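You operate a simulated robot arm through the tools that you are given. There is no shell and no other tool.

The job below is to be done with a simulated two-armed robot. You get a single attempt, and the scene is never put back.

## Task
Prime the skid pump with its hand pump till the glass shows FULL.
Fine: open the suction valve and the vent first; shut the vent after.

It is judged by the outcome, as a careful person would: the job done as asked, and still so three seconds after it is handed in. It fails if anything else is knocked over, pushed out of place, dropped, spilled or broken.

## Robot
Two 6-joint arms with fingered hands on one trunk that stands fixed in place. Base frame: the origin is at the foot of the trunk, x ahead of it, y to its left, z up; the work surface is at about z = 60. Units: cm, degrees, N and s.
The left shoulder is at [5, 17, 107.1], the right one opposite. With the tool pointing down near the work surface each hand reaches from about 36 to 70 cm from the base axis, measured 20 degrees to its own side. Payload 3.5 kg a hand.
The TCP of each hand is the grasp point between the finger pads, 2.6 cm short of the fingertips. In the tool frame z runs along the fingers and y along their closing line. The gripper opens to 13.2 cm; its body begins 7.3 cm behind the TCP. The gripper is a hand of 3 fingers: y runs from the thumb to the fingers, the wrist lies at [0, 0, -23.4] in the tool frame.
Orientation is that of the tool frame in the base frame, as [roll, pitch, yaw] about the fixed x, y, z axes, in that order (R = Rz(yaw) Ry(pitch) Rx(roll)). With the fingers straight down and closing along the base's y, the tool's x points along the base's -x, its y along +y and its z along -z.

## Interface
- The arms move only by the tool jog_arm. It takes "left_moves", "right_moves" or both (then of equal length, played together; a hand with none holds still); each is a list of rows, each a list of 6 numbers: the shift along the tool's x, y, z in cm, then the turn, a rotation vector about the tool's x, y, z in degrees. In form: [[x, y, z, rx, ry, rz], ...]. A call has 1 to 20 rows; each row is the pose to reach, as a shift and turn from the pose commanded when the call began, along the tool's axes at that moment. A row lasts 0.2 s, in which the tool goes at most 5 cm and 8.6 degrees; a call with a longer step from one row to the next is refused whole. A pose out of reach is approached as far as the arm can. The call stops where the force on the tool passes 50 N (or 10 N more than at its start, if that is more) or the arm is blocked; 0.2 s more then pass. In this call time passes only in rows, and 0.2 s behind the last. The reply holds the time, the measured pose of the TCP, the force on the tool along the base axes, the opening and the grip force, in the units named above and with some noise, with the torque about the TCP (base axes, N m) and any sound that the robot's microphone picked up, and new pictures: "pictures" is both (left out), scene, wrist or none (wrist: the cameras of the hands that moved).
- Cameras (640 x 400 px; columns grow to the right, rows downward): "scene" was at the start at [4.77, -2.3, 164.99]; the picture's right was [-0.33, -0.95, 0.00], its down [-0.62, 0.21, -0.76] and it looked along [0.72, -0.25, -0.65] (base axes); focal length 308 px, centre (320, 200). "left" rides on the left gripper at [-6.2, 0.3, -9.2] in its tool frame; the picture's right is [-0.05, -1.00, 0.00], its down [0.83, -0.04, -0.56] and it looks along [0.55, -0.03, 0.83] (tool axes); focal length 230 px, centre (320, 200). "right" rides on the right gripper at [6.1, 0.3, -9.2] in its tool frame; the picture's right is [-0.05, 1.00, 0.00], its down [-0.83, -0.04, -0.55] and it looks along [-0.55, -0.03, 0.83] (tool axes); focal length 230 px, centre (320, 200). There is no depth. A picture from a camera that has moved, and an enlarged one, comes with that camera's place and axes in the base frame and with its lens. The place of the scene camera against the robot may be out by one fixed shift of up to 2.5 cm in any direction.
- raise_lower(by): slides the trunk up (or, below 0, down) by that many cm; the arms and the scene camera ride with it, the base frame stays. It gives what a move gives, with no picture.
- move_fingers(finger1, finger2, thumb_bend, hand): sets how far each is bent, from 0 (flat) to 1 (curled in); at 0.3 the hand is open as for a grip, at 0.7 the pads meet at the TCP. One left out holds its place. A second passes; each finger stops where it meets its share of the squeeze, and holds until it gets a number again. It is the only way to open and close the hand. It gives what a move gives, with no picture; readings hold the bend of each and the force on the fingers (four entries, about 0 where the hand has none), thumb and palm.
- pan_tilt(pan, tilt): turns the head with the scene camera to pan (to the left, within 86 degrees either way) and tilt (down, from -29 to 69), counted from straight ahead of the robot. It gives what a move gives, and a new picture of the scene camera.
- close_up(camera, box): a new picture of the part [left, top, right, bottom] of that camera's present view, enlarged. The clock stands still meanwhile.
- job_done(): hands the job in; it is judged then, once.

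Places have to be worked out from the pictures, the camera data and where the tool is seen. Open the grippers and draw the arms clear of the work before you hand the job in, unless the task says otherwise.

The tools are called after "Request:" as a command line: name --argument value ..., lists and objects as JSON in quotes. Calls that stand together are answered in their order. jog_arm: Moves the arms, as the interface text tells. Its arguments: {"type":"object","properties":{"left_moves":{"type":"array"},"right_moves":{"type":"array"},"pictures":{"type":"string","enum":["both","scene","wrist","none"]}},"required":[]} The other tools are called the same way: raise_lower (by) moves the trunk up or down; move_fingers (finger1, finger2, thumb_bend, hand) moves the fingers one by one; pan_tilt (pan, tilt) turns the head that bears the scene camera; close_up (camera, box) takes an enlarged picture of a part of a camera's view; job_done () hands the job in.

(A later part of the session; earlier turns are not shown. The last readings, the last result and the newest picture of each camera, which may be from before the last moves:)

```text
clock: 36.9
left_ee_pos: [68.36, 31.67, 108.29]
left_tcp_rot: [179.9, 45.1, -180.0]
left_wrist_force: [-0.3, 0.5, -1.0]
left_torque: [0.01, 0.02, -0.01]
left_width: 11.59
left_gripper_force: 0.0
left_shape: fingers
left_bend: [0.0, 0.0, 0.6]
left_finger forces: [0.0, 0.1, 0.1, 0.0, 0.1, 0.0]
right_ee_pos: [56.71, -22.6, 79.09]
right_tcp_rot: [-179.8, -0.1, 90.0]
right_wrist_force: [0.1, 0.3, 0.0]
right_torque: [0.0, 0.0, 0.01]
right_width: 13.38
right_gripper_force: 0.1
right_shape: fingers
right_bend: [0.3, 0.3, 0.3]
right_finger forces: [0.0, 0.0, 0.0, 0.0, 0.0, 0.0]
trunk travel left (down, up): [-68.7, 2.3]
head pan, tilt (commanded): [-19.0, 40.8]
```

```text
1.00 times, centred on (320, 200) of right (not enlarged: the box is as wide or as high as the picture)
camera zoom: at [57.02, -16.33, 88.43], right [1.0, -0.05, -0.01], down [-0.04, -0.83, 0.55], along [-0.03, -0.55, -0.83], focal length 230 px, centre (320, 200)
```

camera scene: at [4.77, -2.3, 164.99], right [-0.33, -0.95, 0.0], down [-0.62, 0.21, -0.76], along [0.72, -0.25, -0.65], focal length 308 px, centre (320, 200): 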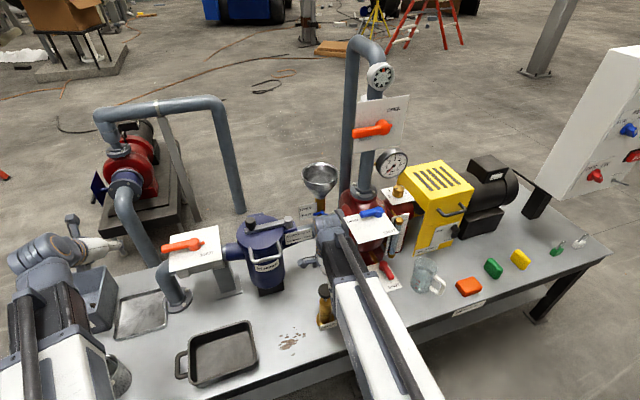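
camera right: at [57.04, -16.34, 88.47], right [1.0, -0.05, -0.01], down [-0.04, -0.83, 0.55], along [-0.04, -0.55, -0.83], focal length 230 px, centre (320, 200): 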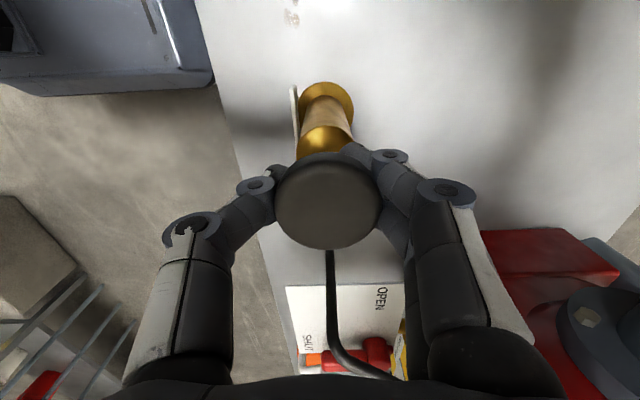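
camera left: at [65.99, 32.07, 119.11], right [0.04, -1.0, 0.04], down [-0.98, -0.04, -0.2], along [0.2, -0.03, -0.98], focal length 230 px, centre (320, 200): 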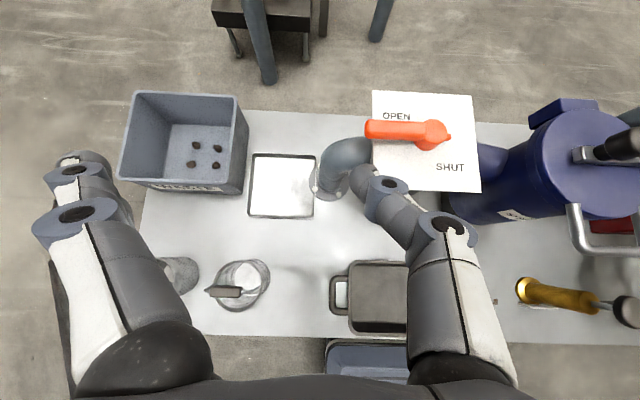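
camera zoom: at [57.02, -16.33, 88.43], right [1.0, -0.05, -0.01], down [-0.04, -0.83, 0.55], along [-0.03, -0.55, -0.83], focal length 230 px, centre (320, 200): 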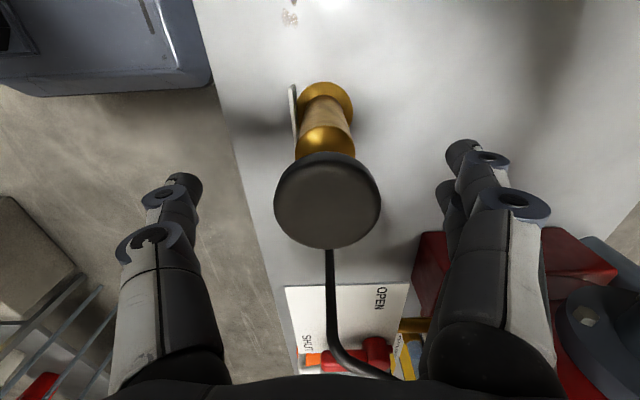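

The hand is free and the knob is unmoved. I lower until the palm is just above the knob.

Request:
jog_arm --right_moves '[[0.1, 0.15, 1.5, 0, 0, 0], [0.15, 0.2, 3, 0, 0, 0], [0.2, 0.2, 4.2, 0, 0, 0], [0.2, 0.2, 5.2, 0, 0, 0]]' --pictures "both"

Request:
close_up --camera "scene" --box '[270, 220, 430, 340]'

```text
clock: 37.9
left_ee_pos: [68.34, 31.93, 108.32]
left_tcp_rot: [179.9, 45.0, 179.9]
left_wrist_force: [0.9, -0.5, -0.5]
left_torque: [0.01, 0.02, -0.03]
left_width: 11.55
left_gripper_force: 0.2
left_shape: fingers
left_bend: [0.0, 0.0, 0.6]
left_finger forces: [0.0, 0.0, 0.0, 0.0, 0.1, 0.0]
right_ee_pos: [56.67, -22.53, 73.89]
right_tcp_rot: [-179.7, -0.2, 90.0]
right_wrist_force: [0.1, 0.2, -0.3]
right_torque: [-0.01, 0.01, 0.02]
right_width: 13.41
right_gripper_force: 0.1
right_shape: fingers
right_bend: [0.3, 0.3, 0.3]
right_finger forces: [0.0, 0.0, 0.0, 0.0, 0.0, 0.0]
trunk travel left (down, up): [-68.7, 2.3]
head pan, tilt (commanded): [-19.0, 40.8]
camera scene: at [4.77, -2.3, 164.99], right [-0.33, -0.95, 0.0], down [-0.62, 0.21, -0.76], along [0.72, -0.25, -0.65], focal length 308 px, centre (320, 200)
camera right: at [57.04, -16.11, 83.22], right [1.0, -0.05, -0.01], down [-0.04, -0.83, 0.55], along [-0.03, -0.55, -0.83], focal length 230 px, centre (320, 200)
```

scene: 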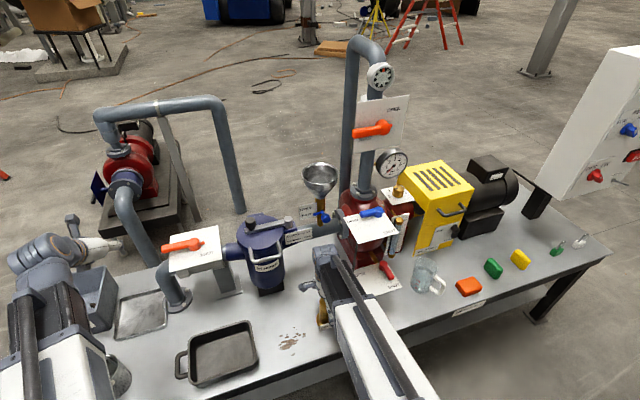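
right: 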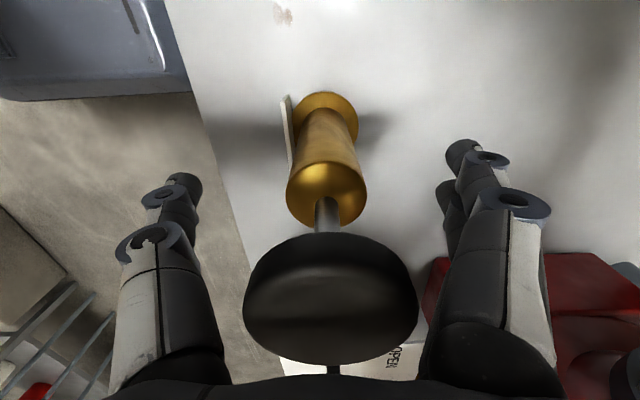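

```text
3.33 times, centred on (350, 280) of scene
camera zoom: at [4.77, -2.3, 164.99], right [-0.33, -0.95, 0.0], down [-0.62, 0.21, -0.76], along [0.72, -0.25, -0.65], focal length 1028 px, centre (220, -67)
```

zoom: 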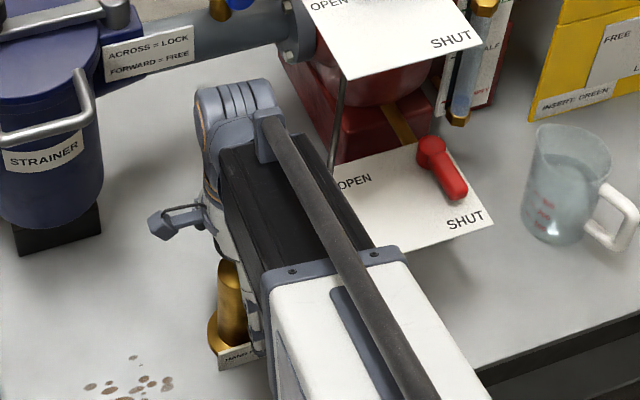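

The palm is about 1.5 cm above the knob and centred within about 0.5 cm. I correct that and press down slowly.

Request:
jog_arm --right_moves '[[0.3, 0.3, 0.4, 0, 0, 0], [0.3, 0.3, 0.8, 0, 0, 0], [0.3, 0.3, 1.2, 0, 0, 0], [0.3, 0.3, 1.6, 0, 0, 0], [0.3, 0.3, 2.0, 0, 0, 0], [0.3, 0.3, 2.4, 0, 0, 0]]' --pictures "wrist"

```text
clock: 39.3
left_ee_pos: [68.23, 31.72, 108.31]
left_tcp_rot: [180.0, 45.0, -180.0]
left_wrist_force: [-0.7, 0.8, -0.4]
left_torque: [-0.01, 0.0, 0.0]
left_width: 11.55
left_gripper_force: 0.1
left_shape: fingers
left_bend: [0.0, 0.0, 0.6]
left_finger forces: [0.1, 0.0, 0.0, 0.1, 0.0, 0.1]
right_ee_pos: [57.0, -22.22, 71.59]
right_tcp_rot: [-179.7, -0.1, 90.0]
right_wrist_force: [-2.3, 2.2, 3.5]
right_torque: [-0.11, -0.01, -0.01]
right_width: 13.42
right_gripper_force: 1.8
right_shape: fingers
right_bend: [0.3, 0.3, 0.3]
right_finger forces: [0.0, 0.1, 0.0, 0.0, 3.6, 0.1]
trunk travel left (down, up): [-68.7, 2.3]
head pan, tilt (commanded): [-19.0, 40.8]
camera right: at [57.39, -15.84, 80.84], right [1.0, -0.05, -0.01], down [-0.04, -0.83, 0.55], along [-0.03, -0.55, -0.83], focal length 230 px, centre (320, 200)
```

right: 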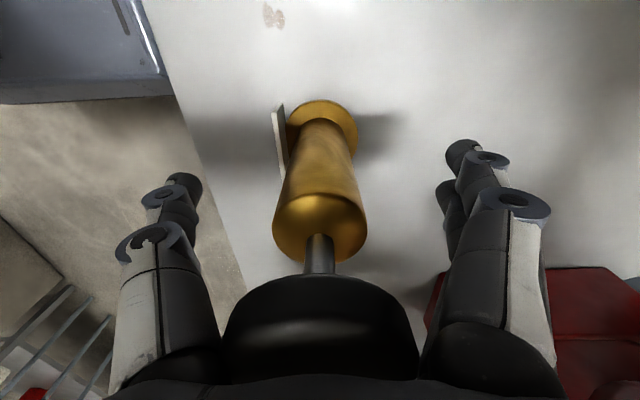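

The thumb's base is brushing the knob (3.6 N) because the knob nearly fills the gap. I spread the fingers wider and shift the hand 0.3 cm so the palm takes the load.

Request:
jog_arm --right_moves '[[0, -0.2, -0.5, 0, 0, 0], [0, -0.3, -1.0, 0, 0, 0]]' --pictures "none"

Request:
move_fingers --hand "right" --finger1 0.05 --finger2 0.05 --thumb_bend 0.05

Request:
close_up --camera "right" --box '[0, 0, 640, 400]'

```text
clock: 39.9
left_ee_pos: [68.34, 31.71, 108.21]
left_tcp_rot: [180.0, 45.0, -179.9]
left_wrist_force: [-0.8, -0.4, 0.9]
left_torque: [-0.02, -0.01, 0.01]
left_width: 11.59
left_gripper_force: 0.1
left_shape: fingers
left_bend: [0.0, 0.0, 0.6]
left_finger forces: [0.1, 0.0, 0.0, 0.0, 0.1, 0.1]
right_ee_pos: [56.85, -22.1, 72.52]
right_tcp_rot: [-179.6, 0.0, 90.0]
right_wrist_force: [2.7, -0.4, 0.8]
right_torque: [0.0, 0.14, 0.01]
right_width: 13.41
right_gripper_force: 1.4
right_shape: fingers
right_bend: [0.3, 0.3, 0.3]
right_finger forces: [0.1, 2.9, 0.0, 0.0, 0.3, 0.0]
trunk travel left (down, up): [-68.7, 2.3]
head pan, tilt (commanded): [-19.0, 40.8]
```

```text
clock: 40.9
left_ee_pos: [68.34, 31.62, 108.26]
left_tcp_rot: [-180.0, 44.9, -179.9]
left_wrist_force: [-0.4, 0.1, 0.2]
left_torque: [-0.02, -0.02, 0.0]
left_width: 11.57
left_gripper_force: 0.2
left_shape: fingers
left_bend: [0.0, 0.0, 0.6]
left_finger forces: [0.0, 0.0, 0.1, 0.0, 0.1, 0.0]
right_ee_pos: [56.83, -22.11, 72.49]
right_tcp_rot: [-179.8, -0.1, 90.0]
right_wrist_force: [0.1, -1.0, 0.5]
right_torque: [0.0, -0.03, 0.02]
right_width: 17.77
right_gripper_force: 0.5
right_shape: fingers
right_bend: [0.05, 0.05, 0.05]
right_finger forces: [0.1, 1.3, 0.0, 0.0, 0.1, 0.0]
trunk travel left (down, up): [-68.7, 2.3]
head pan, tilt (commanded): [-19.0, 40.8]
```

```text
1.00 times, centred on (320, 200) of right (not enlarged: the box is as wide or as high as the picture)
camera zoom: at [57.15, -15.81, 81.85], right [1.0, -0.05, -0.01], down [-0.04, -0.83, 0.55], along [-0.03, -0.55, -0.83], focal length 230 px, centre (320, 200)
```

zoom: 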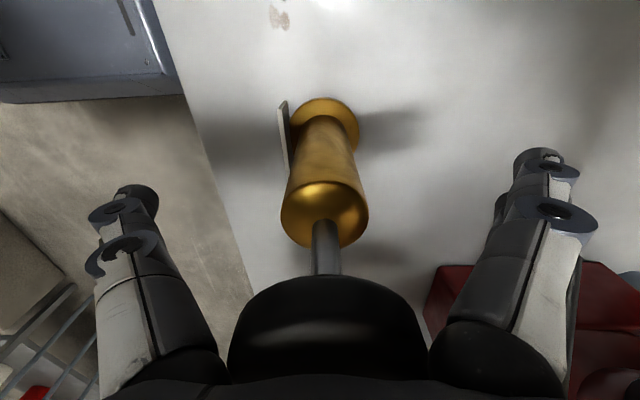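

The knob now fits between the finger bases and is centred. I press down in small steps, watching the force.

Request:
jog_arm --right_moves '[[0, 0, 0.5, 0, 0, 0], [0, 0, 1.0, 0, 0, 0], [0, 0, 1.5, 0, 0, 0], [0, 0, 2.0, 0, 0, 0], [0, 0, 2.5, 0, 0, 0]]' --pictures "wrist"

Request:
close_up --camera "scene" --box '[360, 190, 440, 260]'

```text
clock: 42.1
left_ee_pos: [68.28, 31.81, 108.3]
left_tcp_rot: [179.9, 45.0, 180.0]
left_wrist_force: [-0.4, -0.3, 0.8]
left_torque: [0.01, 0.0, 0.02]
left_width: 11.58
left_gripper_force: 0.0
left_shape: fingers
left_bend: [0.0, 0.0, 0.6]
left_finger forces: [0.1, 0.1, 0.1, 0.0, 0.1, 0.0]
right_ee_pos: [56.83, -22.09, 70.03]
right_tcp_rot: [-179.7, 0.0, 90.0]
right_wrist_force: [1.3, -1.1, 5.9]
right_torque: [0.05, -0.02, 0.01]
right_width: 17.79
right_gripper_force: 2.5
right_shape: fingers
right_bend: [0.05, 0.05, 0.05]
right_finger forces: [0.0, 5.2, 0.1, 0.0, 0.1, 0.0]
trunk travel left (down, up): [-68.7, 2.3]
head pan, tilt (commanded): [-19.0, 40.8]
camera right: at [57.14, -15.78, 79.36], right [1.0, -0.05, 0.0], down [-0.04, -0.83, 0.55], along [-0.03, -0.55, -0.83], focal length 230 px, centre (320, 200)
```

right: 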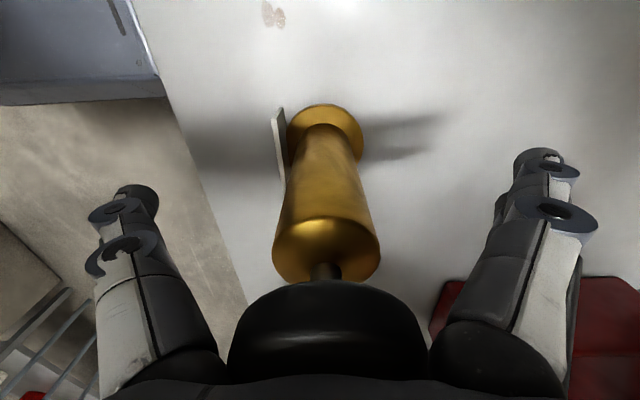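

```text
5.71 times, centred on (400, 225) of scene
camera zoom: at [4.73, -2.29, 164.99], right [-0.33, -0.95, 0.0], down [-0.62, 0.21, -0.76], along [0.72, -0.25, -0.65], focal length 1762 px, centre (-137, 57)
```

zoom: 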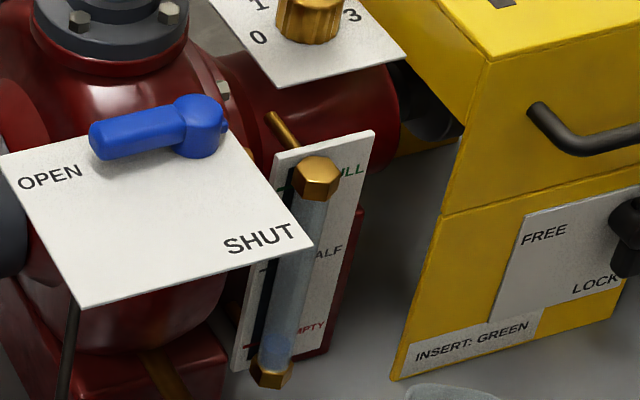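

The plunger moves down with the hand at only about 6 N. I press on to the bottom of the stroke.

Request:
jog_arm --right_moves '[[0, 0, 0.4, 0, 0, 0], [0, 0, 0.8, 0, 0, 0], [0, 0, 1.2, 0, 0, 0], [0, 0, 1.6, 0, 0, 0]]' --pictures "wrist"

Request:
close_up --camera "scene" --box '[360, 190, 440, 260]'

```text
clock: 43.1
left_ee_pos: [68.21, 31.84, 108.36]
left_tcp_rot: [180.0, 45.2, 179.9]
left_wrist_force: [0.5, -0.1, 0.6]
left_torque: [-0.01, 0.02, 0.0]
left_width: 11.59
left_gripper_force: 0.1
left_shape: fingers
left_bend: [0.0, 0.0, 0.6]
left_finger forces: [0.0, 0.1, 0.0, 0.0, 0.1, 0.1]
right_ee_pos: [56.84, -22.06, 68.68]
right_tcp_rot: [-180.0, 0.0, 90.1]
right_wrist_force: [7.7, -0.7, 29.1]
right_torque: [-0.28, -0.25, 0.03]
right_width: 17.8
right_gripper_force: 13.2
right_shape: fingers
right_bend: [0.05, 0.06, 0.05]
right_finger forces: [0.1, 26.0, 0.1, 0.1, 0.3, 0.1]
trunk travel left (down, up): [-68.7, 2.3]
head pan, tilt (commanded): [-19.0, 40.8]
camera right: at [57.16, -15.81, 77.98], right [1.0, -0.05, 0.0], down [-0.04, -0.83, 0.55], along [-0.03, -0.55, -0.83], focal length 230 px, centre (320, 200)
```

right: 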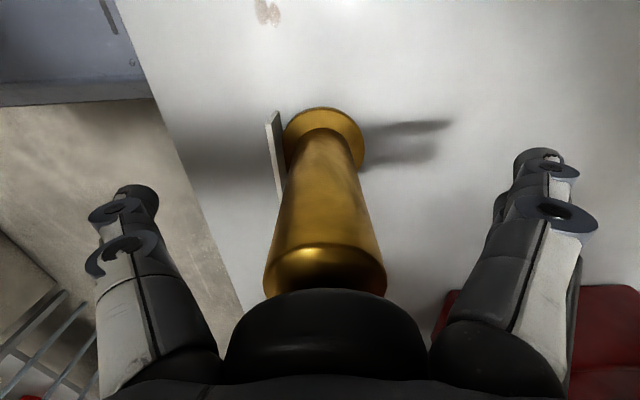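

```text
5.71 times, centred on (400, 225) of scene
camera zoom: at [4.59, -2.2, 165.04], right [-0.33, -0.95, 0.0], down [-0.62, 0.21, -0.76], along [0.72, -0.25, -0.65], focal length 1762 px, centre (-137, 57)
```

zoom: 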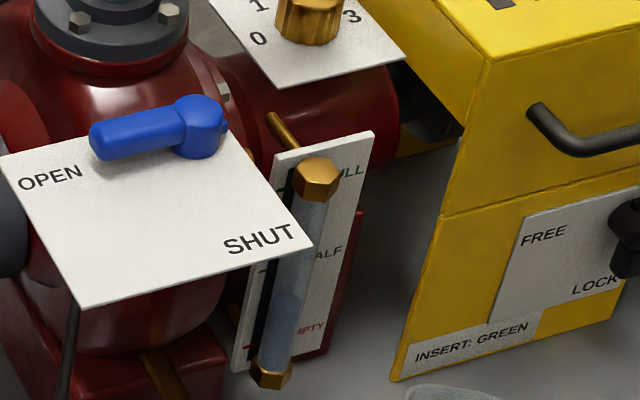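

One stroke raised the level to roughly a third, and the bottom stop came at 29 N. I raise the hand to let the plunger come up and check that it follows.

Request:
jog_arm --right_moves '[[0, 0, -0.8, 0, 0, 0], [0, 0, -1.6, 0, 0, 0], [0, 0, -2.4, 0, 0, 0], [0, 0, -3.2, 0, 0, 0], [0, 0, -4.0, 0, 0, 0], [0, 0, -4.5, 0, 0, 0]]' --pictures "wrist"

Request:
close_up --camera "scene" --box '[360, 190, 440, 260]'

```text
clock: 44.5
left_ee_pos: [68.32, 31.51, 108.34]
left_tcp_rot: [179.9, 44.9, 180.0]
left_wrist_force: [-0.2, 0.1, 0.2]
left_torque: [-0.02, -0.03, 0.02]
left_width: 11.58
left_gripper_force: 0.0
left_shape: fingers
left_bend: [0.0, 0.0, 0.6]
left_finger forces: [0.0, 0.1, 0.0, 0.0, 0.1, 0.0]
right_ee_pos: [56.81, -22.06, 73.08]
right_tcp_rot: [-179.7, -0.1, 90.0]
right_wrist_force: [0.4, 0.4, 0.9]
right_torque: [-0.03, 0.0, 0.0]
right_width: 17.76
right_gripper_force: 0.0
right_shape: fingers
right_bend: [0.05, 0.05, 0.05]
right_finger forces: [0.0, 0.0, 0.0, 0.0, 0.1, 0.0]
trunk travel left (down, up): [-68.7, 2.3]
head pan, tilt (commanded): [-19.0, 40.8]
camera right: at [57.11, -15.83, 82.28], right [1.0, -0.05, -0.01], down [-0.04, -0.83, 0.55], along [-0.03, -0.55, -0.83], focal length 230 px, centre (320, 200)
```

right: 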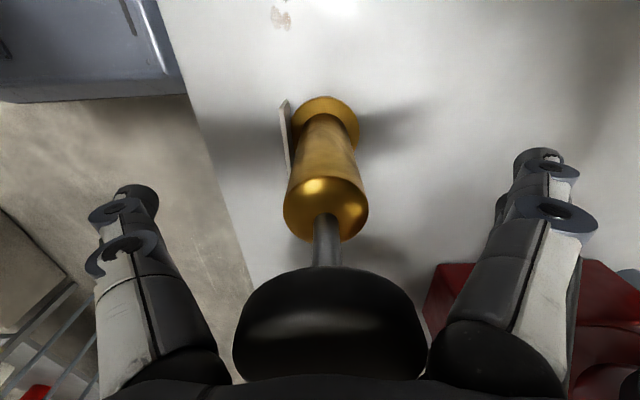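

```text
5.71 times, centred on (400, 225) of scene
camera zoom: at [4.75, -2.29, 164.98], right [-0.33, -0.95, 0.0], down [-0.62, 0.21, -0.76], along [0.72, -0.25, -0.65], focal length 1762 px, centre (-137, 57)
```

zoom: 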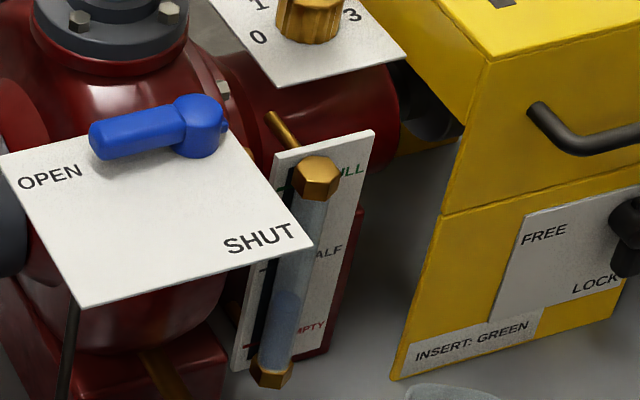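

The plunger springs back up by itself and the level holds. I do a second full stroke, down and up, then check the glass.

Request:
jog_arm --right_moves '[[0, 0, 0.8, 0, 0, 0], [0, 0, 1.6, 0, 0, 0], [0, 0, 2.4, 0, 0, 0], [0, 0, 3.2, 0, 0, 0], [0, 0, 3.9, 0, 0, 0], [0, 0, 4.45, 0, 0, 0], [0, 0, 4.45, 0, 0, 0], [0, 0, 3.6, 0, 0, 0], [0, 0, 2.6, 0, 0, 0], [0, 0, 1.6, 0, 0, 0], [0, 0, 0.6, 0, 0, 0], [0, 0, 0, 0, 0, 0]]' --pictures "wrist"

Request:
close_up --camera "scene" --box '[360, 190, 440, 260]'

```text
clock: 47.1
left_ee_pos: [68.31, 31.69, 108.32]
left_tcp_rot: [179.9, 45.1, 180.0]
left_wrist_force: [0.4, -0.4, -0.3]
left_torque: [-0.02, -0.03, 0.02]
left_width: 11.59
left_gripper_force: 0.0
left_shape: fingers
left_bend: [0.0, 0.0, 0.6]
left_finger forces: [0.0, 0.1, 0.0, 0.0, 0.0, 0.0]
right_ee_pos: [56.59, -21.95, 72.83]
right_tcp_rot: [-179.6, -0.1, 90.0]
right_wrist_force: [2.7, -1.1, 0.9]
right_torque: [0.01, 0.16, 0.02]
right_width: 17.77
right_gripper_force: 0.7
right_shape: fingers
right_bend: [0.05, 0.05, 0.05]
right_finger forces: [0.1, 2.0, 0.0, 0.1, 0.0, 0.0]
trunk travel left (down, up): [-68.7, 2.3]
head pan, tilt (commanded): [-19.0, 40.8]
camera right: at [57.02, -15.74, 82.14], right [1.0, -0.05, -0.01], down [-0.04, -0.83, 0.55], along [-0.03, -0.55, -0.83], focal length 230 px, centre (320, 200)
```

right: 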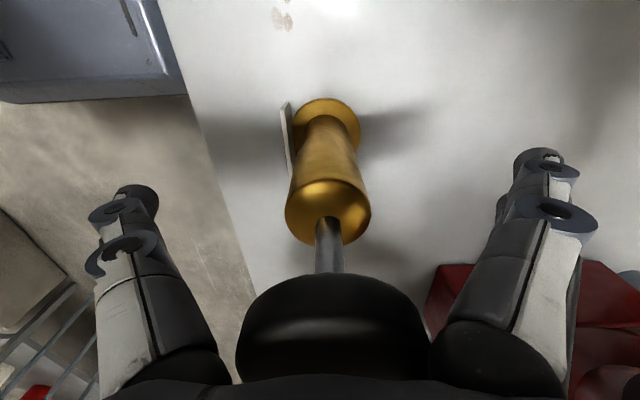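

```text
5.71 times, centred on (400, 225) of scene
camera zoom: at [4.76, -2.29, 164.98], right [-0.33, -0.95, 0.0], down [-0.62, 0.21, -0.76], along [0.72, -0.25, -0.65], focal length 1762 px, centre (-137, 57)
```

zoom: 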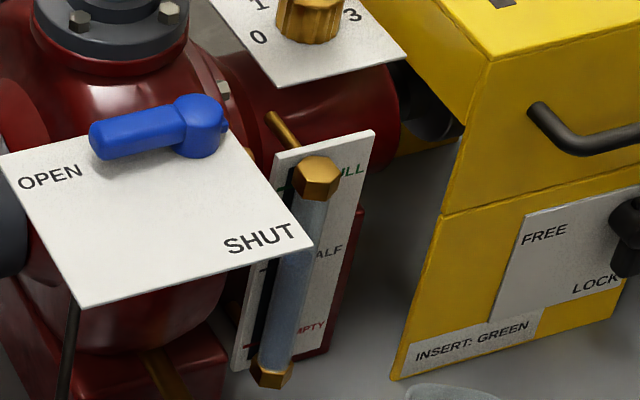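

The level looks to be near HALF. I enlarge the glass to read it.

Request:
close_up --camera "scene" --box '[385, 208, 425, 262]'

```text
7.41 times, centred on (405, 235) of scene
camera zoom: at [4.76, -2.29, 164.98], right [-0.33, -0.95, 0.0], down [-0.62, 0.21, -0.76], along [0.72, -0.25, -0.65], focal length 2284 px, centre (-310, -59)
```

zoom: 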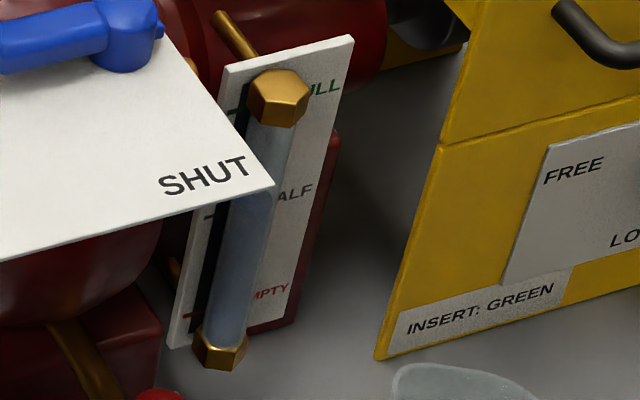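

The glass is just above HALF after two strokes, at about a third per stroke. I do the third stroke and check again.

Request:
jog_arm --right_moves '[[0, 0.1, 0.8, 0, 0, 0], [0, 0.15, 1.6, 0, 0, 0], [0, 0.15, 2.4, 0, 0, 0], [0, 0.15, 3.2, 0, 0, 0], [0, 0.15, 3.7, 0, 0, 0], [0, 0.15, 4.2, 0, 0, 0], [0, 0.15, 4.2, 0, 0, 0], [0, 0.15, 3.4, 0, 0, 0], [0, 0.15, 2.4, 0, 0, 0], [0, 0.15, 1.4, 0, 0, 0], [0, 0.15, 0.6, 0, 0, 0], [0, 0.1, 0, 0, 0, 0]]' --pictures "wrist"

Request:
close_up --camera "scene" --box '[385, 208, 425, 262]'

```text
clock: 49.7
left_ee_pos: [68.25, 31.75, 108.25]
left_tcp_rot: [180.0, 45.0, -180.0]
left_wrist_force: [1.1, -0.1, 0.9]
left_torque: [0.03, 0.02, 0.0]
left_width: 11.58
left_gripper_force: 0.1
left_shape: fingers
left_bend: [0.0, 0.0, 0.6]
left_finger forces: [0.1, 0.0, 0.1, 0.0, 0.1, 0.0]
right_ee_pos: [56.77, -22.23, 72.92]
right_tcp_rot: [-179.7, -0.1, 90.0]
right_wrist_force: [-0.5, -0.3, 0.0]
right_torque: [-0.01, 0.0, 0.0]
right_width: 17.78
right_gripper_force: 0.0
right_shape: fingers
right_bend: [0.05, 0.05, 0.05]
right_finger forces: [0.1, 0.0, 0.0, 0.0, 0.1, 0.0]
trunk travel left (down, up): [-68.7, 2.3]
head pan, tilt (commanded): [-19.0, 40.8]
camera right: at [57.2, -15.84, 82.2], right [1.0, -0.05, -0.01], down [-0.04, -0.83, 0.55], along [-0.03, -0.55, -0.83], focal length 230 px, centre (320, 200)
```

right: 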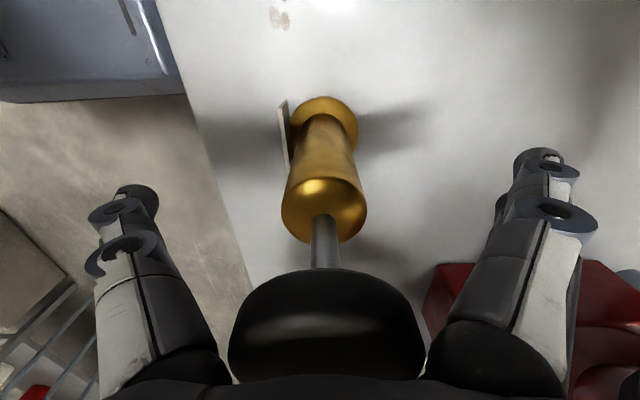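

```text
7.41 times, centred on (405, 235) of scene
camera zoom: at [4.75, -2.29, 164.98], right [-0.33, -0.95, 0.0], down [-0.62, 0.21, -0.76], along [0.72, -0.25, -0.65], focal length 2284 px, centre (-310, -59)
```

zoom: 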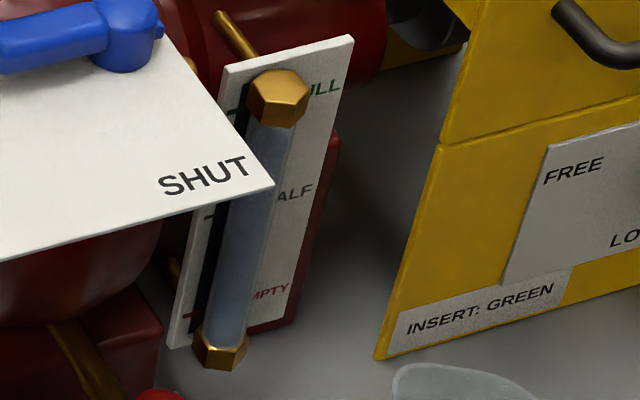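

I enlarge just the tube to see the meniscus better.

Request:
close_up --camera "scene" --box '[394, 212, 412, 236]'

Request:
close_up --camera "scene" --box '[394, 230, 412, 258]'

```text
16.00 times, centred on (403, 224) of scene
camera zoom: at [4.75, -2.29, 164.98], right [-0.33, -0.95, 0.0], down [-0.62, 0.21, -0.76], along [0.72, -0.25, -0.65], focal length 4934 px, centre (-1008, -184)
```

zoom: 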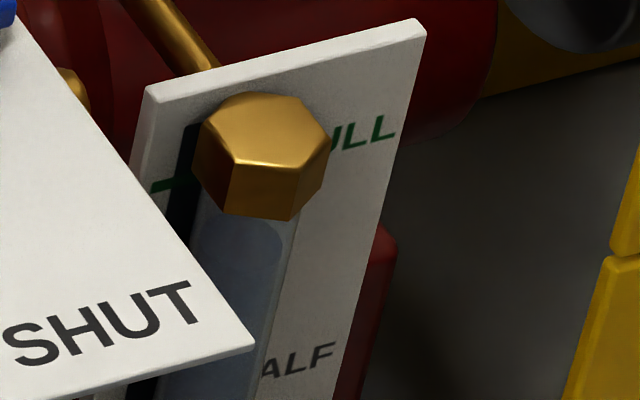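

```text
14.29 times, centred on (403, 244) of scene
camera zoom: at [4.75, -2.29, 164.98], right [-0.33, -0.95, 0.0], down [-0.62, 0.21, -0.76], along [0.72, -0.25, -0.65], focal length 4406 px, centre (-866, -429)
```

zoom: 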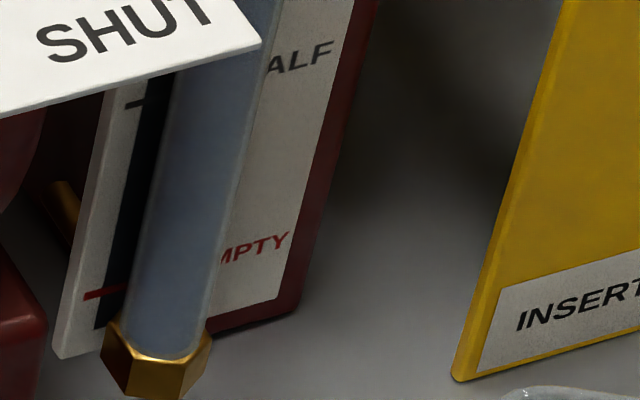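

By my parallax estimate the meniscus sits at or just above the FULL tick, but I want a level view before deciding. I raise the right hand straight off the pump so I can look at the glass with its wrist camera.

Request:
jog_arm --right_moves '[[0, 0, -4, 0, 0, 0], [0, 0, -8, 0, 0, 0], [0, 0, -12, 0, 0, 0], [0, 0, -16, 0, 0, 0], [0, 0, -20, 0, 0, 0], [0, 0, -24, 0, 0, 0], [0, 0, -27, 0, 0, 0]]' --pictures "scene"

Request:
move_fingers --hand "right" --finger1 0.0 --finger2 0.0 --thumb_bend 0.3

Request:
close_up --camera "scene" --box '[270, 190, 430, 340]'

```text
clock: 51.3
left_ee_pos: [68.34, 31.73, 108.32]
left_tcp_rot: [-180.0, 44.9, 179.9]
left_wrist_force: [0.7, 1.2, -0.3]
left_torque: [0.0, 0.0, 0.01]
left_width: 11.61
left_gripper_force: 0.1
left_shape: fingers
left_bend: [0.0, 0.0, 0.6]
left_finger forces: [0.1, 0.0, 0.1, 0.0, 0.1, 0.0]
right_ee_pos: [57.18, -22.17, 99.93]
right_tcp_rot: [-179.8, -0.2, 90.0]
right_wrist_force: [-0.6, -0.7, -0.4]
right_torque: [0.04, 0.02, 0.03]
right_width: 17.79
right_gripper_force: 0.0
right_shape: fingers
right_bend: [0.05, 0.05, 0.05]
right_finger forces: [0.1, 0.0, 0.0, 0.0, 0.1, 0.1]
trunk travel left (down, up): [-68.7, 2.3]
head pan, tilt (commanded): [-19.0, 40.8]
camera scene: at [4.75, -2.29, 164.98], right [-0.33, -0.95, 0.0], down [-0.62, 0.21, -0.76], along [0.72, -0.25, -0.65], focal length 308 px, centre (320, 200)
```

scene: 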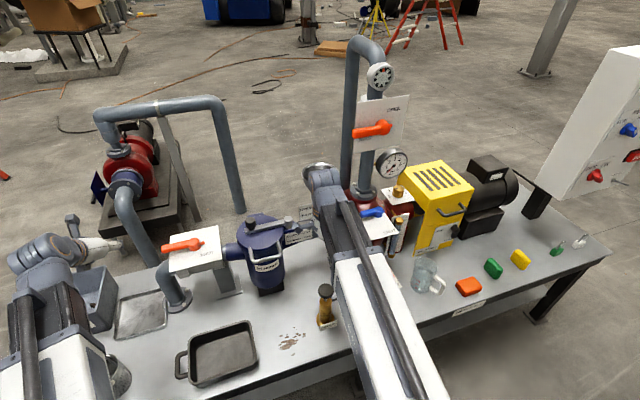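

```text
clock: 52.3
left_ee_pos: [68.4, 31.67, 108.3]
left_tcp_rot: [179.9, 45.0, -180.0]
left_wrist_force: [0.0, 0.8, -0.1]
left_torque: [0.0, -0.03, 0.02]
left_width: 11.58
left_gripper_force: 0.1
left_shape: fingers
left_bend: [0.0, 0.0, 0.6]
left_finger forces: [0.1, 0.0, 0.0, 0.0, 0.0, 0.1]
right_ee_pos: [57.09, -22.2, 99.86]
right_tcp_rot: [-179.7, -0.1, 90.0]
right_wrist_force: [0.5, 0.7, -0.4]
right_torque: [0.0, 0.03, -0.02]
right_width: 16.47
right_gripper_force: 0.0
right_shape: fingers
right_bend: [0.0, 0.0, 0.3]
right_finger forces: [0.1, 0.1, 0.0, 0.1, 0.1, 0.0]
trunk travel left (down, up): [-68.7, 2.3]
head pan, tilt (commanded): [-19.0, 40.8]
```

```text
2.67 times, centred on (350, 265) of scene
camera zoom: at [4.77, -2.29, 164.99], right [-0.33, -0.95, 0.0], down [-0.62, 0.21, -0.76], along [0.72, -0.25, -0.65], focal length 822 px, centre (240, 27)
```

zoom: 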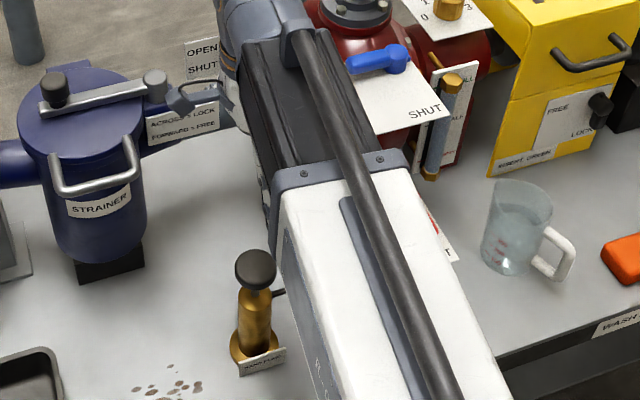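

The pump knob is back up at rest and nothing else has moved. I swing the right hand back and to the right while undoing the 90° turn.

Request:
jog_arm --right_moves '[[-0.5, -1.5, -0.5, 0, 0, -7.5], [-1.5, -3, -1, 0, 0, -15], [-2.5, -4.5, -1.5, 0, 0, -22.5], [-4, -6, -2, 0, 0, -30], [-5.5, -7.5, -2.5, 0, 0, -37.5], [-7, -9, -3, 0, 0, -45], [-8.5, -10.5, -3.5, 0, 0, -52.5], [-10, -12, -4, 0, 0, -60], [-12, -13.5, -4, 0, 0, -67.5], [-14, -15, -4, 0, 0, -75], [-16, -16, -4, 0, 0, -82.5], [-18, -17, -4, 0, 0, -90]]' --pictures "none"

```text
clock: 54.9
left_ee_pos: [68.35, 31.7, 108.33]
left_tcp_rot: [-180.0, 45.0, -180.0]
left_wrist_force: [-0.2, 0.9, 0.2]
left_torque: [0.0, 0.03, -0.01]
left_width: 11.57
left_gripper_force: 0.1
left_shape: fingers
left_bend: [0.0, 0.0, 0.6]
left_finger forces: [0.1, 0.0, 0.0, 0.0, 0.0, 0.0]
right_ee_pos: [40.0, -40.22, 103.94]
right_tcp_rot: [179.9, -0.2, -179.9]
right_wrist_force: [0.3, -0.1, 0.3]
right_torque: [-0.02, 0.05, 0.01]
right_width: 16.46
right_gripper_force: 0.2
right_shape: fingers
right_bend: [0.0, 0.0, 0.3]
right_finger forces: [0.1, 0.0, 0.0, 0.1, 0.1, 0.0]
trunk travel left (down, up): [-68.7, 2.3]
head pan, tilt (commanded): [-19.0, 40.8]
```

Now I tilt the hand forward 45° and place it so that its camera looks almost level at the sight glass.

Request:
jog_arm --right_moves '[[-1, -2, 1, 0, -5.6, 0], [-2, -4, 2.5, 0, -11.2, 0], [-3.5, -6.5, 4.5, 0, -16.8, 0], [-5, -9, 6.5, 0, -22.5, 0], [-6.5, -11.5, 8.5, 0, -28, 0], [-8, -14, 10.5, 0, -33.7, 0], [-9, -16, 12.5, 0, -39.4, 0], [-10, -17, 14, 0, -45, 0]]' --pictures "both"

Request:
close_up --camera "right" --box '[260, 120, 420, 280]'

```text
clock: 56.7
left_ee_pos: [68.29, 31.83, 108.26]
left_tcp_rot: [-180.0, 45.0, 180.0]
left_wrist_force: [-0.4, 0.1, -0.1]
left_torque: [0.01, 0.02, -0.02]
left_width: 11.57
left_gripper_force: 0.1
left_shape: fingers
left_bend: [0.0, 0.0, 0.6]
left_finger forces: [0.1, 0.0, 0.0, 0.0, 0.0, 0.1]
right_ee_pos: [49.88, -57.05, 90.02]
right_tcp_rot: [179.8, 44.7, 179.9]
right_wrist_force: [0.3, -0.2, 0.7]
right_torque: [0.01, 0.03, -0.01]
right_width: 16.48
right_gripper_force: 0.0
right_shape: fingers
right_bend: [0.0, 0.0, 0.3]
right_finger forces: [0.0, 0.0, 0.0, 0.0, 0.0, 0.0]
trunk travel left (down, up): [-68.7, 2.3]
head pan, tilt (commanded): [-19.0, 40.8]
camera scene: at [4.77, -2.32, 164.99], right [-0.33, -0.95, 0.0], down [-0.62, 0.21, -0.76], along [0.72, -0.25, -0.65], focal length 308 px, centre (320, 200)
camera right: at [39.01, -56.62, 92.28], right [0.04, 1.0, 0.04], down [0.2, -0.04, 0.98], along [0.98, -0.03, -0.2], focal length 230 px, centre (320, 200)
```

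scene: 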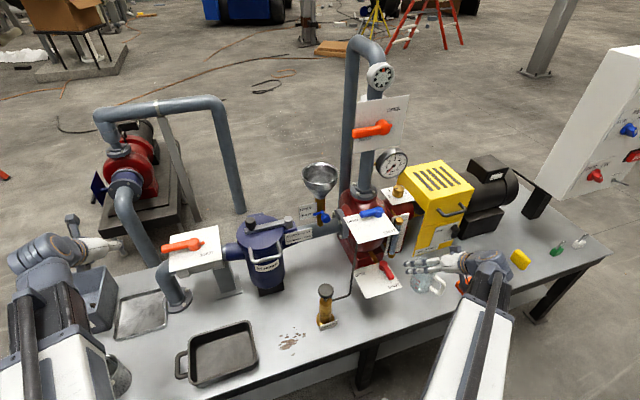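
right: 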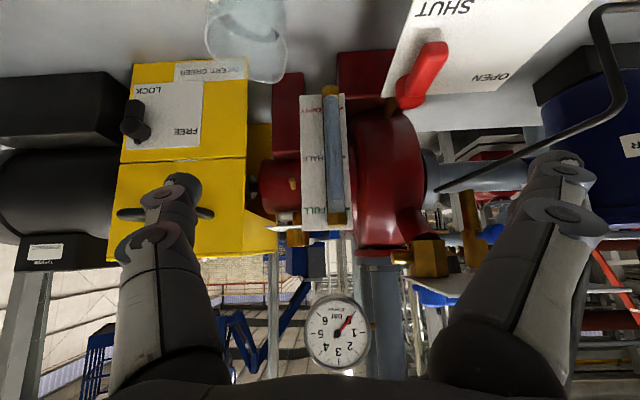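

```text
2.50 times, centred on (340, 200) of right
camera zoom: at [39.01, -56.62, 92.28], right [0.04, 1.0, 0.04], down [0.2, -0.04, 0.98], along [0.98, -0.03, -0.2], focal length 575 px, centre (270, 200)
```

zoom: 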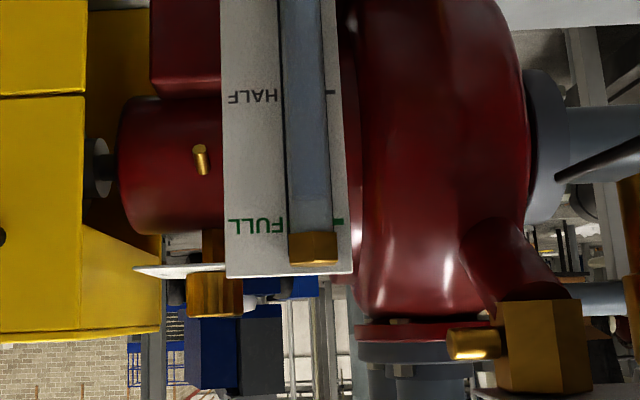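

Now I have a nearly level, upside-down view of the glass. I enlarge the FULL end.

Request:
close_up --camera "right" --box '[310, 190, 360, 240]'

Request:
close_up --camera "right" --box '[300, 80, 370, 240]'

```text
8.00 times, centred on (335, 215) of right
camera zoom: at [39.01, -56.62, 92.28], right [0.04, 1.0, 0.04], down [0.2, -0.04, 0.98], along [0.98, -0.03, -0.2], focal length 1841 px, centre (200, 80)
```

zoom: 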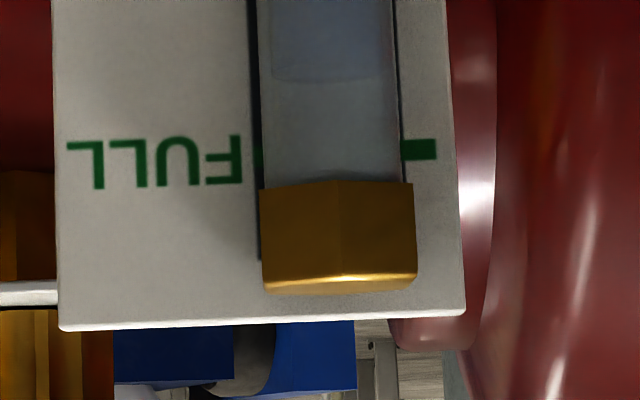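

```text
2.50 times, centred on (335, 160) of right
camera zoom: at [39.01, -56.62, 92.28], right [0.04, 1.0, 0.04], down [0.2, -0.04, 0.98], along [0.98, -0.03, -0.2], focal length 575 px, centre (282, 300)
```

zoom: 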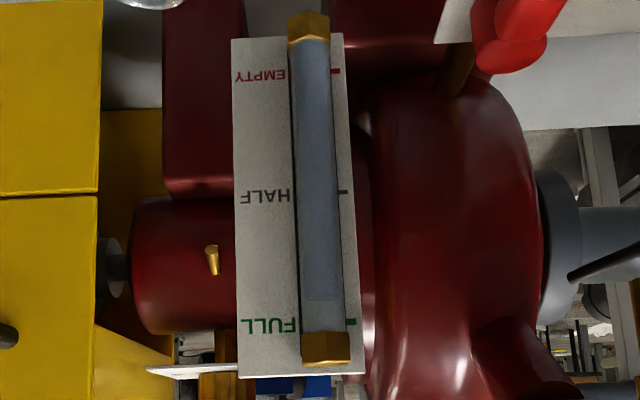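

Upright reading: the level is just below the FULL tick, about 95% by my geometry. I check whether it is drifting by repeating the earlier scene close-up with the same box.

Request:
close_up --camera "scene" --box '[394, 212, 412, 236]'

Request:
close_up --camera "right" --box '[320, 80, 350, 110]'

```text
16.00 times, centred on (403, 224) of scene
camera zoom: at [4.77, -2.32, 164.99], right [-0.33, -0.95, 0.0], down [-0.62, 0.21, -0.76], along [0.72, -0.25, -0.65], focal length 4934 px, centre (-1008, -184)
```

zoom: 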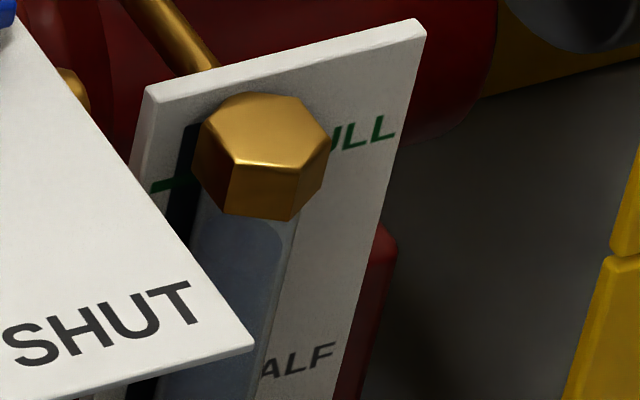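

```text
13.33 times, centred on (335, 95) of right
camera zoom: at [39.01, -56.62, 92.28], right [0.04, 1.0, 0.04], down [0.2, -0.04, 0.98], along [0.98, -0.03, -0.2], focal length 3068 px, centre (120, 1600)
```

zoom: 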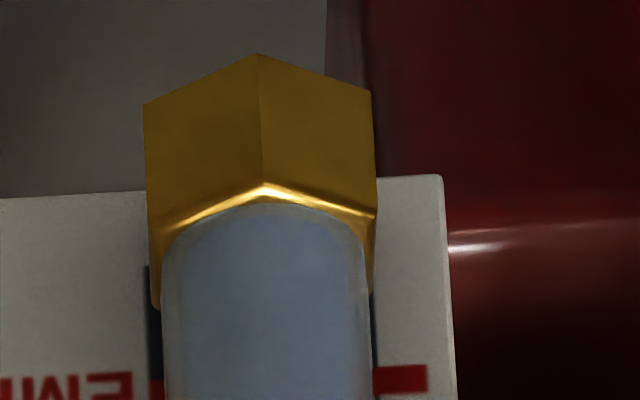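

There is no drift, and the level sits slightly below the FULL tick, so a little more priming is needed. I return to the pump by the reverse path: untilt first, then turn and come in over the knob.

Request:
jog_arm --right_moves '[[-0.3, 1, -2, 0, 5.6, 0], [-0.6, 3, -4, 0, 11.2, 0], [-1, 5.5, -6.5, 0, 16.8, 0], [-1.4, 8, -9, 0, 22.5, 0], [-1.8, 10.5, -11, 0, 28, 0], [-2.2, 13, -13, 0, 33.7, 0], [-2.5, 15, -15, 0, 39.4, 0], [-2.83, 17, -17, 0, 44.7, 0]]' --pictures "none"

Request:
move_fingers --hand "right" --finger1 0.05 --finger2 0.05 --thumb_bend 0.05

```text
clock: 58.5
left_ee_pos: [68.37, 31.8, 108.26]
left_tcp_rot: [-180.0, 45.0, 180.0]
left_wrist_force: [-0.4, -0.8, 0.5]
left_torque: [-0.02, -0.01, 0.01]
left_width: 11.57
left_gripper_force: 0.0
left_shape: fingers
left_bend: [0.0, 0.0, 0.6]
left_finger forces: [0.0, 0.0, 0.0, 0.0, 0.0, 0.0]
right_ee_pos: [40.01, -40.0, 104.21]
right_tcp_rot: [-179.9, -0.2, 180.0]
right_wrist_force: [0.5, 0.2, 0.1]
right_torque: [0.0, 0.01, 0.02]
right_width: 16.48
right_gripper_force: 0.1
right_shape: fingers
right_bend: [0.0, 0.0, 0.3]
right_finger forces: [0.0, 0.1, 0.1, 0.0, 0.1, 0.0]
trunk travel left (down, up): [-68.7, 2.3]
head pan, tilt (commanded): [-19.0, 40.8]
```

```text
clock: 59.5
left_ee_pos: [68.37, 31.71, 108.2]
left_tcp_rot: [-180.0, 45.0, 180.0]
left_wrist_force: [-0.2, 0.3, 0.0]
left_torque: [-0.02, -0.01, -0.01]
left_width: 11.57
left_gripper_force: 0.0
left_shape: fingers
left_bend: [0.0, 0.0, 0.6]
left_finger forces: [0.0, 0.0, 0.0, 0.1, 0.0, 0.0]
right_ee_pos: [40.1, -40.08, 104.06]
right_tcp_rot: [179.8, 0.0, -180.0]
right_wrist_force: [0.8, -0.4, 0.8]
right_torque: [-0.03, 0.02, -0.01]
right_width: 17.88
right_gripper_force: 0.0
right_shape: fingers
right_bend: [0.05, 0.05, 0.05]
right_finger forces: [0.0, 0.0, 0.0, 0.0, 0.0, 0.0]
trunk travel left (down, up): [-68.7, 2.3]
head pan, tilt (commanded): [-19.0, 40.8]
```

I go back over the pump with the 90° turn.

Request:
jog_arm --right_moves '[[-1, 2, 0.2, 0, 0, 7.5], [-2, 4, 0.4, 0, 0, 15], [-3.5, 6, 0.6, 0, 0, 22.5], [-5, 8, 0.9, 0, 0, 30], [-6.5, 9.5, 1.2, 0, 0, 37.5], [-8, 11, 1.5, 0, 0, 45], [-9.5, 12.5, 2, 0, 0, 52.5], [-11, 14, 2.5, 0, 0, 60], [-12.5, 15.5, 3, 0, 0, 67.5], [-14, 16.5, 3.4, 0, 0, 75], [-15.5, 17.3, 3.8, 0, 0, 82.5], [-16.8, 17.9, 4.2, 0, 0, 90]]' --pictures "both"

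```text
clock: 62.1
left_ee_pos: [68.39, 31.76, 108.34]
left_tcp_rot: [-180.0, 44.9, 180.0]
left_wrist_force: [-0.5, 0.0, 0.7]
left_torque: [0.01, -0.01, 0.0]
left_width: 11.59
left_gripper_force: 0.2
left_shape: fingers
left_bend: [0.0, 0.0, 0.6]
left_finger forces: [0.0, 0.0, 0.0, 0.0, 0.1, 0.0]
right_ee_pos: [56.71, -22.12, 99.82]
right_tcp_rot: [-179.9, 0.0, 89.8]
right_wrist_force: [-1.0, -0.8, 0.0]
right_torque: [0.04, -0.02, -0.02]
right_width: 17.84
right_gripper_force: 0.1
right_shape: fingers
right_bend: [0.05, 0.05, 0.05]
right_finger forces: [0.0, 0.1, 0.1, 0.0, 0.0, 0.1]
trunk travel left (down, up): [-68.7, 2.3]
head pan, tilt (commanded): [-19.0, 40.8]
camera scene: at [4.78, -2.29, 164.99], right [-0.33, -0.95, 0.0], down [-0.62, 0.21, -0.76], along [0.72, -0.25, -0.65], focal length 308 px, centre (320, 200)
camera right: at [57.09, -15.82, 109.14], right [1.0, -0.05, 0.0], down [-0.05, -0.83, 0.55], along [-0.03, -0.55, -0.83], focal length 230 px, centre (320, 200)
```

scene: 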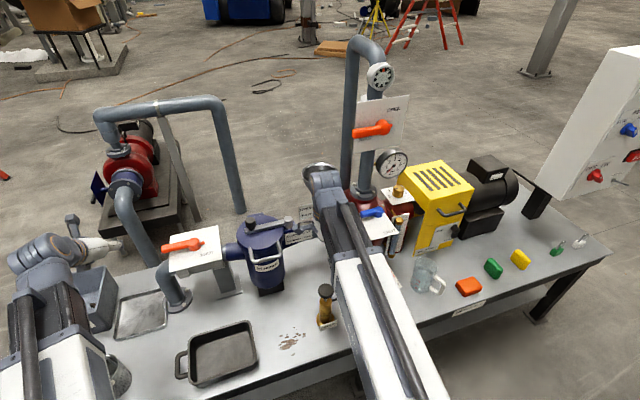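
right: 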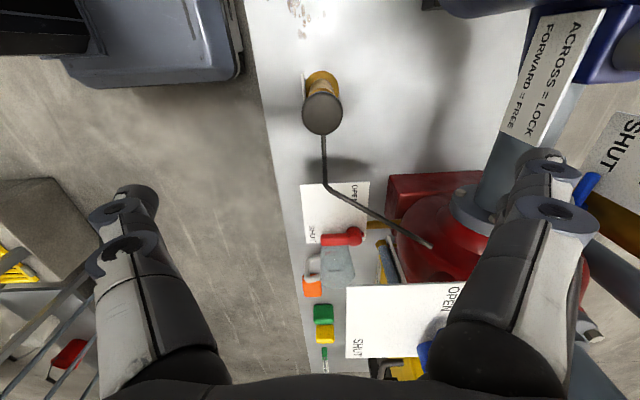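

I come straight down until the palm is just above the knob again.

Request:
jog_arm --right_moves '[[0, 0.1, 4, 0, 0, 0], [0, 0.15, 8, 0, 0, 0], [0, 0.15, 12, 0, 0, 0], [0, 0.15, 16, 0, 0, 0], [0, 0.15, 20, 0, 0, 0], [0, 0.15, 23.5, 0, 0, 0], [0, 0.15, 25.5, 0, 0, 0], [0, 0.15, 26.6, 0, 0, 0]]' --pictures "wrist"

Request:
close_up --camera "scene" --box '[394, 212, 412, 236]'

```text
clock: 63.9
left_ee_pos: [68.33, 31.76, 108.37]
left_tcp_rot: [179.9, 45.0, -180.0]
left_wrist_force: [0.4, -0.1, -0.2]
left_torque: [-0.01, 0.0, 0.01]
left_width: 11.57
left_gripper_force: 0.1
left_shape: fingers
left_bend: [0.0, 0.0, 0.6]
left_finger forces: [0.1, 0.1, 0.0, 0.0, 0.0, 0.0]
right_ee_pos: [57.04, -22.16, 73.27]
right_tcp_rot: [180.0, -0.1, 90.1]
right_wrist_force: [-0.2, -0.2, -0.7]
right_torque: [0.0, 0.01, 0.04]
right_width: 17.85
right_gripper_force: 0.1
right_shape: fingers
right_bend: [0.05, 0.05, 0.05]
right_finger forces: [0.0, 0.0, 0.0, 0.1, 0.1, 0.0]
trunk travel left (down, up): [-68.7, 2.3]
head pan, tilt (commanded): [-19.0, 40.8]
camera right: at [57.29, -15.89, 82.52], right [1.0, -0.05, 0.0], down [-0.04, -0.83, 0.55], along [-0.03, -0.55, -0.83], focal length 230 px, centre (320, 200)
```

right: 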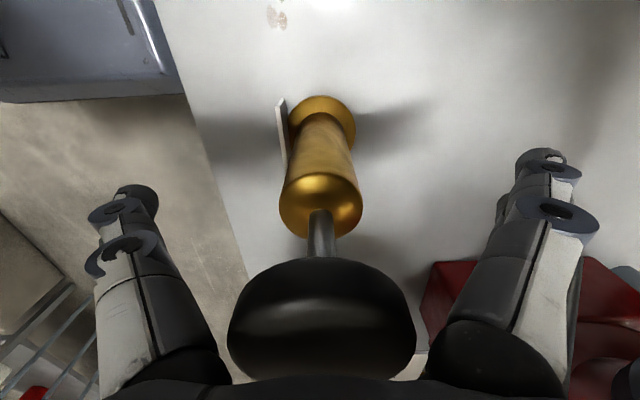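

```text
16.00 times, centred on (403, 224) of scene
camera zoom: at [4.77, -2.3, 164.99], right [-0.33, -0.95, 0.0], down [-0.62, 0.21, -0.76], along [0.72, -0.25, -0.65], focal length 4934 px, centre (-1008, -184)
```

zoom: 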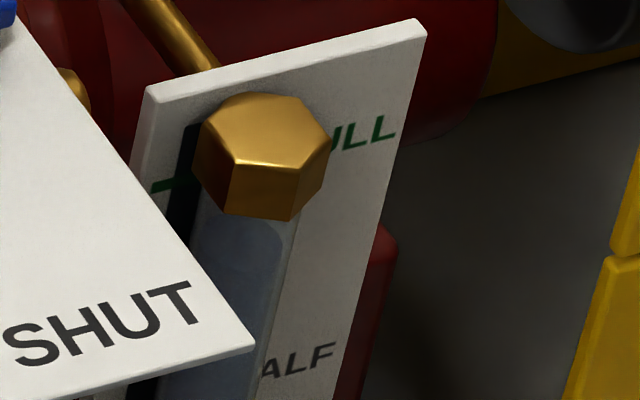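

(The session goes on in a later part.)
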